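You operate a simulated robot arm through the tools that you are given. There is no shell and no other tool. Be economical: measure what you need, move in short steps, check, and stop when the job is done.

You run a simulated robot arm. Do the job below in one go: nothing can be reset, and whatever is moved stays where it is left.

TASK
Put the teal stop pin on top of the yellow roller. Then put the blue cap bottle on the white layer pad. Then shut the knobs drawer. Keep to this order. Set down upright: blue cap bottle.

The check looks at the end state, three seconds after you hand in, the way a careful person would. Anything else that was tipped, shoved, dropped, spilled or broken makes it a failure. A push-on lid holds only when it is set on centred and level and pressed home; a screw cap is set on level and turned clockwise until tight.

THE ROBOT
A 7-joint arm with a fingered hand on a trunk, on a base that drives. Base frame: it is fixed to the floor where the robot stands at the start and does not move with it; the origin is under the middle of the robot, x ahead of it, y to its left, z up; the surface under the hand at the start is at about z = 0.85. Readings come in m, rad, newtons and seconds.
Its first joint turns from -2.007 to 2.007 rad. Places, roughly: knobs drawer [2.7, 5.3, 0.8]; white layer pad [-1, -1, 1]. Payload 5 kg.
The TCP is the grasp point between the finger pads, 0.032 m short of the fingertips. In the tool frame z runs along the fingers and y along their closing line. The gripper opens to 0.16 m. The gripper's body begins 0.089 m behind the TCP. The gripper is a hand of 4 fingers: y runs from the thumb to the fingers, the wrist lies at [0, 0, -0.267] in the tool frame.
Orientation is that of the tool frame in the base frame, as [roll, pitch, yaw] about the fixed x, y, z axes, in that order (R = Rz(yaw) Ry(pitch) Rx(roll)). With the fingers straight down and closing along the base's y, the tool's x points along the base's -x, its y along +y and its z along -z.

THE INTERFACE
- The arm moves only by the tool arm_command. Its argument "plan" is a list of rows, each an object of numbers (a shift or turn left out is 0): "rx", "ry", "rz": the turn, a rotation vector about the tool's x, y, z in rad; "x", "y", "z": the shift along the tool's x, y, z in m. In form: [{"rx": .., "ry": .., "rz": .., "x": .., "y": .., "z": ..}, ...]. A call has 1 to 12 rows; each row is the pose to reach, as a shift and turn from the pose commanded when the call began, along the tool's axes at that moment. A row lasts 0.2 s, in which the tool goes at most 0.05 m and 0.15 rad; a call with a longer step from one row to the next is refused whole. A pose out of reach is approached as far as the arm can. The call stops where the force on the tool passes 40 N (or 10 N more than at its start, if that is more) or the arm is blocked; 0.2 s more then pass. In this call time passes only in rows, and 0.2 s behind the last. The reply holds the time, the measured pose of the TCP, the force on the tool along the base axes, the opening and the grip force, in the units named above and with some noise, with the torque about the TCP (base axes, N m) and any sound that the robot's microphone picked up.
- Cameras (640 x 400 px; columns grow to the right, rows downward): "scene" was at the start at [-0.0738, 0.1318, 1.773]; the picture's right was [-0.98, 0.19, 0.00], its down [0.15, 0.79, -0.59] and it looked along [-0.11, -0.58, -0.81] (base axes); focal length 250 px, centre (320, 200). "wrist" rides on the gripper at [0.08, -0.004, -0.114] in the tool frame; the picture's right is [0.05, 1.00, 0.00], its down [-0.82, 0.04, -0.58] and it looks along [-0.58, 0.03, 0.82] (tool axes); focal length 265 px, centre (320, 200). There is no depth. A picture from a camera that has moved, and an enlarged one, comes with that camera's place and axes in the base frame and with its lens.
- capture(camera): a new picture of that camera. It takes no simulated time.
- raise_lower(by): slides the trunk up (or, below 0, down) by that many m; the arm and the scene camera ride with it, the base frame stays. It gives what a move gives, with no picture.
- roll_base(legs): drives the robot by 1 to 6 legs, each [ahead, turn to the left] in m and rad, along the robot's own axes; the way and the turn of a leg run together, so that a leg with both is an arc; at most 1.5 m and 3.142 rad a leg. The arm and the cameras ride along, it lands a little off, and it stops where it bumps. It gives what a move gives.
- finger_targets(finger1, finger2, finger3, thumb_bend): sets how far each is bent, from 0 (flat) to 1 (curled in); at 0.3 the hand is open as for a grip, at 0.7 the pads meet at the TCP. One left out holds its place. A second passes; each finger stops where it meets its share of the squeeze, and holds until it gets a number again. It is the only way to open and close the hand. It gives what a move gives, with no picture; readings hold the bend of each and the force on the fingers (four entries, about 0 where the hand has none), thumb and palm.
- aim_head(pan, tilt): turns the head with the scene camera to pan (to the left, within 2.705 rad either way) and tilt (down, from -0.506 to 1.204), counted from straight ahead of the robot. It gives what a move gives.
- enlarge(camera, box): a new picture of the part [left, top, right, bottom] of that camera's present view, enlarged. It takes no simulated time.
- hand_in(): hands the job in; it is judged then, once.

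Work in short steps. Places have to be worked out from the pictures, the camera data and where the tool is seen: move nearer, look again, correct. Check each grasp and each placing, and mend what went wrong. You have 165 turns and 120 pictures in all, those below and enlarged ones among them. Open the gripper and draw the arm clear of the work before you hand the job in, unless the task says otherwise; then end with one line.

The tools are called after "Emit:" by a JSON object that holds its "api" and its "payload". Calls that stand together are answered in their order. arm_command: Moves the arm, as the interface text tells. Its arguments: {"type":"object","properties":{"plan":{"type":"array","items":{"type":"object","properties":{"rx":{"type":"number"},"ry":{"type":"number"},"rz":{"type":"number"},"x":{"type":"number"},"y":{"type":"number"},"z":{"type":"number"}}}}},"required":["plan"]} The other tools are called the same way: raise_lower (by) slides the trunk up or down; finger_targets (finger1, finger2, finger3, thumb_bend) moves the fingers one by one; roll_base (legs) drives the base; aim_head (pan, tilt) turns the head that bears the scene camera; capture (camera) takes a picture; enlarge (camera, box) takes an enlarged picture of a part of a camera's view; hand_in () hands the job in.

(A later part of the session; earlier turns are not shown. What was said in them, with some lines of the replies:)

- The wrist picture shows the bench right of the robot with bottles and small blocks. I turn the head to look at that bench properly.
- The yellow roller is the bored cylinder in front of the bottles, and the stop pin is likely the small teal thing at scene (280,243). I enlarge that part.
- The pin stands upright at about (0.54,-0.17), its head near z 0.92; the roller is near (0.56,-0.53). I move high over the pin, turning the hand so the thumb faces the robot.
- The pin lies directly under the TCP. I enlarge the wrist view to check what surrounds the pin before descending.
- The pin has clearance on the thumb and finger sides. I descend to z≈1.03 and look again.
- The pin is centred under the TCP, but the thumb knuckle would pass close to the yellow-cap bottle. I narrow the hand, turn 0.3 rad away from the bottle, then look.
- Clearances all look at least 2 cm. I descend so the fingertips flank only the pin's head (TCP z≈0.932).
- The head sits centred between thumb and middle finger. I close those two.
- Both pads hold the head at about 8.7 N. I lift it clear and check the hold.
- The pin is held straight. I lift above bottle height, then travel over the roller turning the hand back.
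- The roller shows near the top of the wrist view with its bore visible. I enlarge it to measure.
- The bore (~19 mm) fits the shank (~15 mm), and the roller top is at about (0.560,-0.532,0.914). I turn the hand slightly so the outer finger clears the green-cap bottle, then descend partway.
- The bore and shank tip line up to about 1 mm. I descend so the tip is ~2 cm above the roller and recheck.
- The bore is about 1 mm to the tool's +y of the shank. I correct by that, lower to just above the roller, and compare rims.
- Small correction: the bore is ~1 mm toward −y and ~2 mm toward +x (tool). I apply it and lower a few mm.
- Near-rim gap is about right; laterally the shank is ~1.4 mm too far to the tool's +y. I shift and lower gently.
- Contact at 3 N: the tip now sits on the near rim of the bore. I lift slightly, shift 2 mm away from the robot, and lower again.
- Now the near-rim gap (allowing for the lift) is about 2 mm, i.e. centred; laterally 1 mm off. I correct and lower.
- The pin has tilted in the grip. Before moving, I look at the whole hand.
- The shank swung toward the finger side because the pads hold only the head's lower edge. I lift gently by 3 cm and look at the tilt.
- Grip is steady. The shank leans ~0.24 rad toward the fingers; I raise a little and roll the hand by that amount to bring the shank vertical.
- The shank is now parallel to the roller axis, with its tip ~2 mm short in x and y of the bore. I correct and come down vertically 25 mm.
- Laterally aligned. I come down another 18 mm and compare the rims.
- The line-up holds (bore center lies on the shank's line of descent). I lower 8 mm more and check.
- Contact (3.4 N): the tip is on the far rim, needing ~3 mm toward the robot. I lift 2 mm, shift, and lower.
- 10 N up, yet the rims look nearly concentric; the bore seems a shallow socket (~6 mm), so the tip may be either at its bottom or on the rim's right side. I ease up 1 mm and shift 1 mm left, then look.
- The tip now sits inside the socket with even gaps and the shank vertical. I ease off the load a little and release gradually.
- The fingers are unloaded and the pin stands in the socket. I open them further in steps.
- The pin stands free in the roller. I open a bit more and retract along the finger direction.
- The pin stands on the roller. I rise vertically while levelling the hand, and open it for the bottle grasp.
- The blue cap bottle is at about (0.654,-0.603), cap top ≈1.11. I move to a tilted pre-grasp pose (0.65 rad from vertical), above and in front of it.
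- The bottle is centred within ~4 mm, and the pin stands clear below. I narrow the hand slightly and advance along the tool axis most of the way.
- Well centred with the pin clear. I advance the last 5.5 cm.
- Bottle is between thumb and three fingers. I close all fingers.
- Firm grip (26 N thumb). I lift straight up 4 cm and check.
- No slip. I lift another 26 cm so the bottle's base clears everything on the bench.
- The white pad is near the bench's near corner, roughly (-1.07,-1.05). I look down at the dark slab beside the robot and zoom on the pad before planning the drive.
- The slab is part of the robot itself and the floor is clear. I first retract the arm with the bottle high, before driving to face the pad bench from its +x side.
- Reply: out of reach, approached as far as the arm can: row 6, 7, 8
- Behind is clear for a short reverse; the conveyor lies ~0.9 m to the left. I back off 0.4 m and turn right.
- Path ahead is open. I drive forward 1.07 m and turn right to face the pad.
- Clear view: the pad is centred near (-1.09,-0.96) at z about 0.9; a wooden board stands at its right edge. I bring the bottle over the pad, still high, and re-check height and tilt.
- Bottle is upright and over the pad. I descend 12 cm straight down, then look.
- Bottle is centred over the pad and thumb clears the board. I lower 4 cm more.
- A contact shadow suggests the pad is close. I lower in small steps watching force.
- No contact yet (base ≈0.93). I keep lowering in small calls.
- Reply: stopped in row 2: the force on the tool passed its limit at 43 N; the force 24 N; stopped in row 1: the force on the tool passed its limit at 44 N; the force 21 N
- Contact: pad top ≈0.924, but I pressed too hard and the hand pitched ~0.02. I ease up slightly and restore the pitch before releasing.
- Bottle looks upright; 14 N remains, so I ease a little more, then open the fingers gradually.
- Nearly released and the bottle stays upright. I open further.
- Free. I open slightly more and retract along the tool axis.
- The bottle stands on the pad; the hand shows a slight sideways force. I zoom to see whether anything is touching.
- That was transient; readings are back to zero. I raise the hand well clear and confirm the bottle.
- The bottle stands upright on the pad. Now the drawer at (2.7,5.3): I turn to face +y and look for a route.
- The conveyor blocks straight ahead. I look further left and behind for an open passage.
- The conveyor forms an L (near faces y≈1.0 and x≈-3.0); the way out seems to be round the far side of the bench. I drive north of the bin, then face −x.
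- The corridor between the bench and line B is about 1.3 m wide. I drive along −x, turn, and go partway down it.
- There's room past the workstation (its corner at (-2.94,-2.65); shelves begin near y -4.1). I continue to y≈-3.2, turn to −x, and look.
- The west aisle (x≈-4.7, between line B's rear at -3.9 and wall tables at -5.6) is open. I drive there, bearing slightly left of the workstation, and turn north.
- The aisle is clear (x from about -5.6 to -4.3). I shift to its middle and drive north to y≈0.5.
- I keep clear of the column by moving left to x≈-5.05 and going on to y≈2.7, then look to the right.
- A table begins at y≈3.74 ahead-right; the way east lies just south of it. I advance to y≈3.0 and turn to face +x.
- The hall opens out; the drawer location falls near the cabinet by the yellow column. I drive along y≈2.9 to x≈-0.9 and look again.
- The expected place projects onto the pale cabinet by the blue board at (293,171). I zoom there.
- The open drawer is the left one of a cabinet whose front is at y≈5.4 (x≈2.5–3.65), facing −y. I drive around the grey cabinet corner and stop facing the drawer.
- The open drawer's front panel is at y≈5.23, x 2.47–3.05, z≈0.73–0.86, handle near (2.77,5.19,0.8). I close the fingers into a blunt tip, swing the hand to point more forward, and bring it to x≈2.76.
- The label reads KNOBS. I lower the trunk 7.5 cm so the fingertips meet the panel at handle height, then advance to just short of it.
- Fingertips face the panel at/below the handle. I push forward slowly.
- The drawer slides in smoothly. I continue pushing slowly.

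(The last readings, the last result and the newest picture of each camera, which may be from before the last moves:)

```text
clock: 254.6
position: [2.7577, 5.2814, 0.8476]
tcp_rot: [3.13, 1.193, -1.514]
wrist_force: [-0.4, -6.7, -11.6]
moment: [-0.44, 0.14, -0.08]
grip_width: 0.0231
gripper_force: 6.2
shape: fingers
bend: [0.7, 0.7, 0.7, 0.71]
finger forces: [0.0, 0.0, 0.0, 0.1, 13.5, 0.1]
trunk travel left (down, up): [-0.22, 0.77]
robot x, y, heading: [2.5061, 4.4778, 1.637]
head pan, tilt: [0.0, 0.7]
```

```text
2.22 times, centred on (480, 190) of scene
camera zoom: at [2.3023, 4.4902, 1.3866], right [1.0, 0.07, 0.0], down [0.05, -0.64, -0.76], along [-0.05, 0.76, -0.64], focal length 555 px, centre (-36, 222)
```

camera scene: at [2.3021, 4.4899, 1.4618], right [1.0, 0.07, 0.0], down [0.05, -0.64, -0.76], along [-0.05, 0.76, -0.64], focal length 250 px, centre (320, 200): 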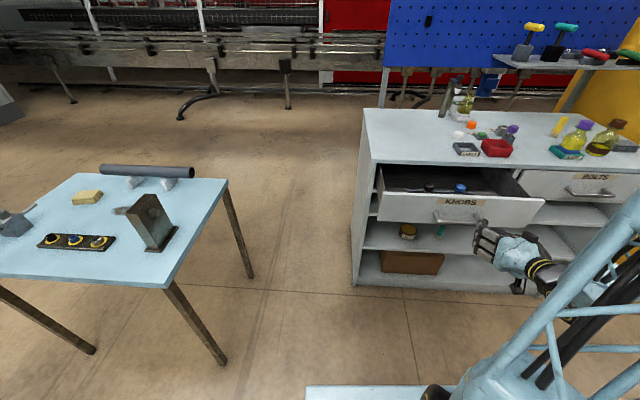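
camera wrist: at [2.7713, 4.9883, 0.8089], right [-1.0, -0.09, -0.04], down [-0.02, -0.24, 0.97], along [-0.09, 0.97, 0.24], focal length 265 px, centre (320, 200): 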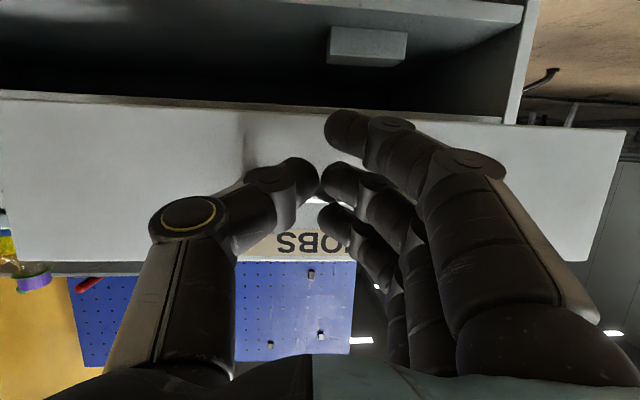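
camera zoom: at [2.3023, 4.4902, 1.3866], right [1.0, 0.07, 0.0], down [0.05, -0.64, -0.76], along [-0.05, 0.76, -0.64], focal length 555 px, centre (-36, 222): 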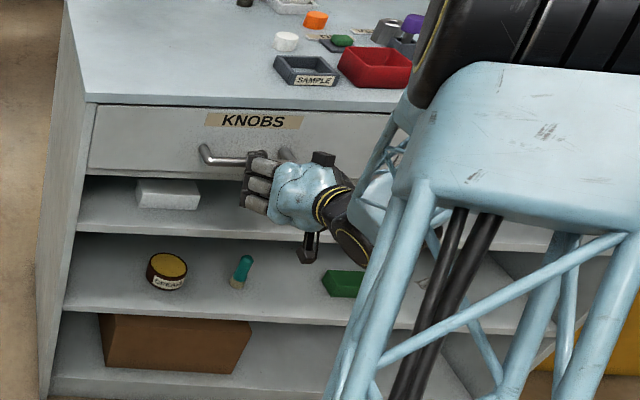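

It appears flush or nearly so (force 7 N back). I zoom on the panel edge to check.

Emit:
{"api": "enlarge", "payload": {"camera": "scene", "box": [365, 130, 455, 190]}}

```text
6.67 times, centred on (410, 160) of scene
camera zoom: at [2.3023, 4.4902, 1.3866], right [1.0, 0.07, 0.0], down [0.05, -0.64, -0.76], along [-0.05, 0.76, -0.64], focal length 1664 px, centre (-280, 467)
```

zoom: 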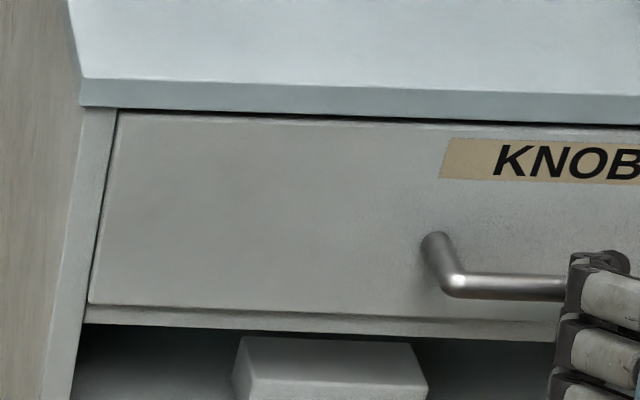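

It's about flush. The handle presses on the hand from above, so I drop slightly, push 1.5 cm more to make sure it is home, and read the force.

Emit:
{"api": "arm_command", "payload": {"plan": [{"x": 0.0112, "z": 0.0044}, {"x": 0.0094, "y": -0.0003, "z": 0.009}, {"x": 0.0076, "y": -0.0006, "z": 0.0137}, {"x": 0.0058, "y": -0.0009, "z": 0.0183}]}}

Emit:
{"api": "enlarge", "payload": {"camera": "scene", "box": [365, 130, 455, 190]}}

```text
clock: 255.3
position: [2.7593, 5.2862, 0.8435]
tcp_rot: [3.139, 1.207, -1.51]
wrist_force: [-4.4, -26.2, 16.5]
moment: [0.73, 0.37, 0.17]
grip_width: 0.0218
gripper_force: 22.4
shape: fingers
bend: [0.7, 0.7, 0.72, 0.71]
finger forces: [0.1, 0.1, 28.4, 0.1, 17.0, 0.0]
trunk travel left (down, up): [-0.22, 0.77]
robot x, y, heading: [2.5051, 4.4796, 1.64]
head pan, tilt: [0.0, 0.7]
stopped in row 3: the force on the tool passed its limit at 44 N (the readings are from after the stop); the commanded pose is now the measured one
```

```text
6.67 times, centred on (410, 160) of scene
camera zoom: at [2.3013, 4.4866, 1.3868], right [1.0, 0.07, 0.0], down [0.05, -0.64, -0.77], along [-0.05, 0.76, -0.64], focal length 1664 px, centre (-280, 467)
```

zoom: 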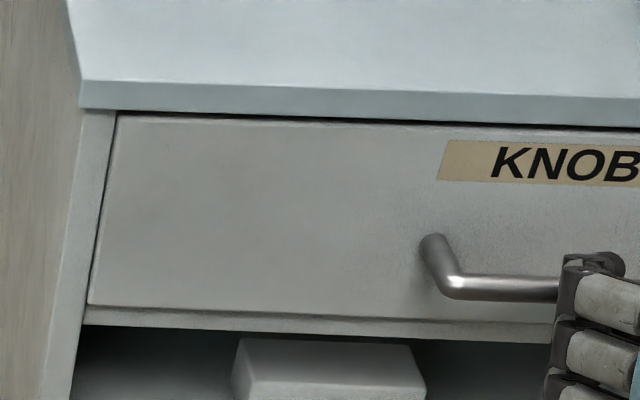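

Blocked at 44 N with no further travel: the drawer is home. I relieve the load slightly and withdraw along the finger direction.

Emit:
{"api": "arm_command", "payload": {"plan": [{"x": -0.003, "z": -0.003}, {"x": -0.003, "z": -0.015}, {"x": -0.003, "z": -0.03}]}}

Emit:
{"api": "enlarge", "payload": {"camera": "scene", "box": [360, 110, 560, 230]}}

```text
clock: 256.1
position: [2.7605, 5.2621, 0.8543]
tcp_rot: [3.137, 1.203, -1.512]
wrist_force: [-0.1, -0.1, 0.6]
moment: [0.04, -0.01, 0.02]
grip_width: 0.0233
gripper_force: 0.0
shape: fingers
bend: [0.7, 0.7, 0.7, 0.7]
finger forces: [0.1, 0.0, 0.0, 0.0, 0.0, 0.1]
trunk travel left (down, up): [-0.22, 0.77]
robot x, y, heading: [2.5051, 4.4809, 1.643]
head pan, tilt: [0.0, 0.7]
```

```text
3.20 times, centred on (460, 170) of scene
camera zoom: at [2.3021, 4.4902, 1.3867], right [1.0, 0.07, 0.0], down [0.05, -0.64, -0.76], along [-0.05, 0.76, -0.64], focal length 799 px, centre (-128, 296)
```

zoom: 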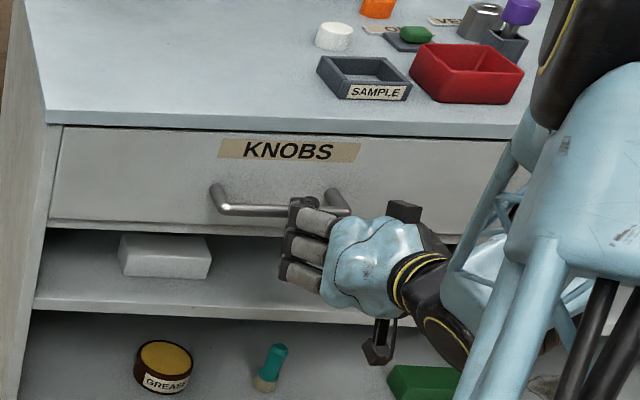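

Free of load and the drawer stays shut. I withdraw the hand well back, open it, and check the drawer.

Emit:
{"api": "arm_command", "payload": {"plan": [{"z": -0.04}, {"z": -0.08}, {"z": -0.12}, {"z": -0.16}, {"z": -0.2}]}}

Emit:
{"api": "finger_targets", "payload": {"finger1": 0.3, "finger2": 0.3, "finger3": 0.3, "thumb_bend": 0.3}}

Emit:
{"api": "enlarge", "payload": {"camera": "scene", "box": [350, 90, 640, 280]}}

Emit:
{"api": "capture", "payload": {"camera": "wrist"}}

```text
clock: 257.3
position: [2.7724, 5.074, 0.9245]
tcp_rot: [3.137, 1.202, -1.509]
wrist_force: [0.7, -0.6, -0.8]
moment: [0.02, 0.03, -0.01]
grip_width: 0.0232
gripper_force: 0.1
shape: fingers
bend: [0.7, 0.7, 0.7, 0.7]
finger forces: [0.0, 0.0, 0.0, 0.0, 0.1, 0.0]
trunk travel left (down, up): [-0.22, 0.77]
robot x, y, heading: [2.5046, 4.4784, 1.641]
head pan, tilt: [0.0, 0.7]
```

```text
clock: 258.3
position: [2.7717, 5.0744, 0.9255]
tcp_rot: [3.136, 1.202, -1.511]
wrist_force: [0.4, -0.7, 0.4]
moment: [0.02, -0.04, 0.0]
grip_width: 0.1698
gripper_force: 0.1
shape: fingers
bend: [0.3, 0.3, 0.3, 0.3]
finger forces: [0.0, 0.1, 0.1, 0.0, 0.0, 0.0]
trunk travel left (down, up): [-0.22, 0.77]
robot x, y, heading: [2.504, 4.4798, 1.639]
head pan, tilt: [0.0, 0.7]
```

```text
2.11 times, centred on (495, 185) of scene
camera zoom: at [2.302, 4.4897, 1.3868], right [1.0, 0.07, 0.0], down [0.05, -0.64, -0.76], along [-0.05, 0.76, -0.64], focal length 525 px, centre (-48, 232)
```

zoom: 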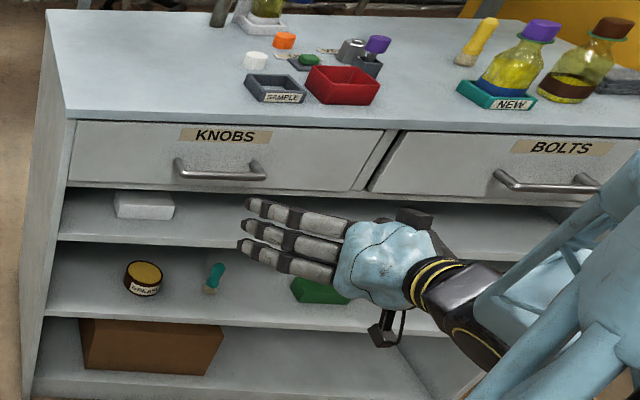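

```text
18 pictures are left
camera wrist: at [2.7846, 4.9402, 0.89], right [-1.0, -0.09, -0.05], down [-0.02, -0.25, 0.97], along [-0.09, 0.97, 0.24], focal length 265 px, centre (320, 200)
```

wrist: 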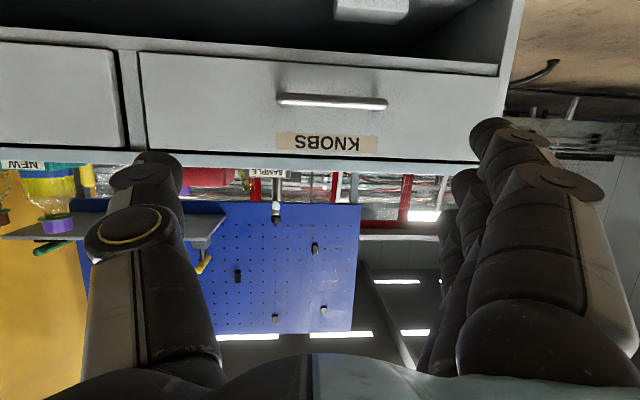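

The knobs drawer is flush, nothing on the cabinet has moved, and the open hand is clear of the work. The pin stood on the roller and the bottle stood upright on the pad when I last saw them, so I hand in.

Emit:
{"api": "hand_in", "payload": {}}

```text
The job is handed in.
```

All three steps are done, in order: the teal stop pin stands on the yellow roller, the blue cap bottle is upright on the white layer pad, and the knobs drawer is shut.
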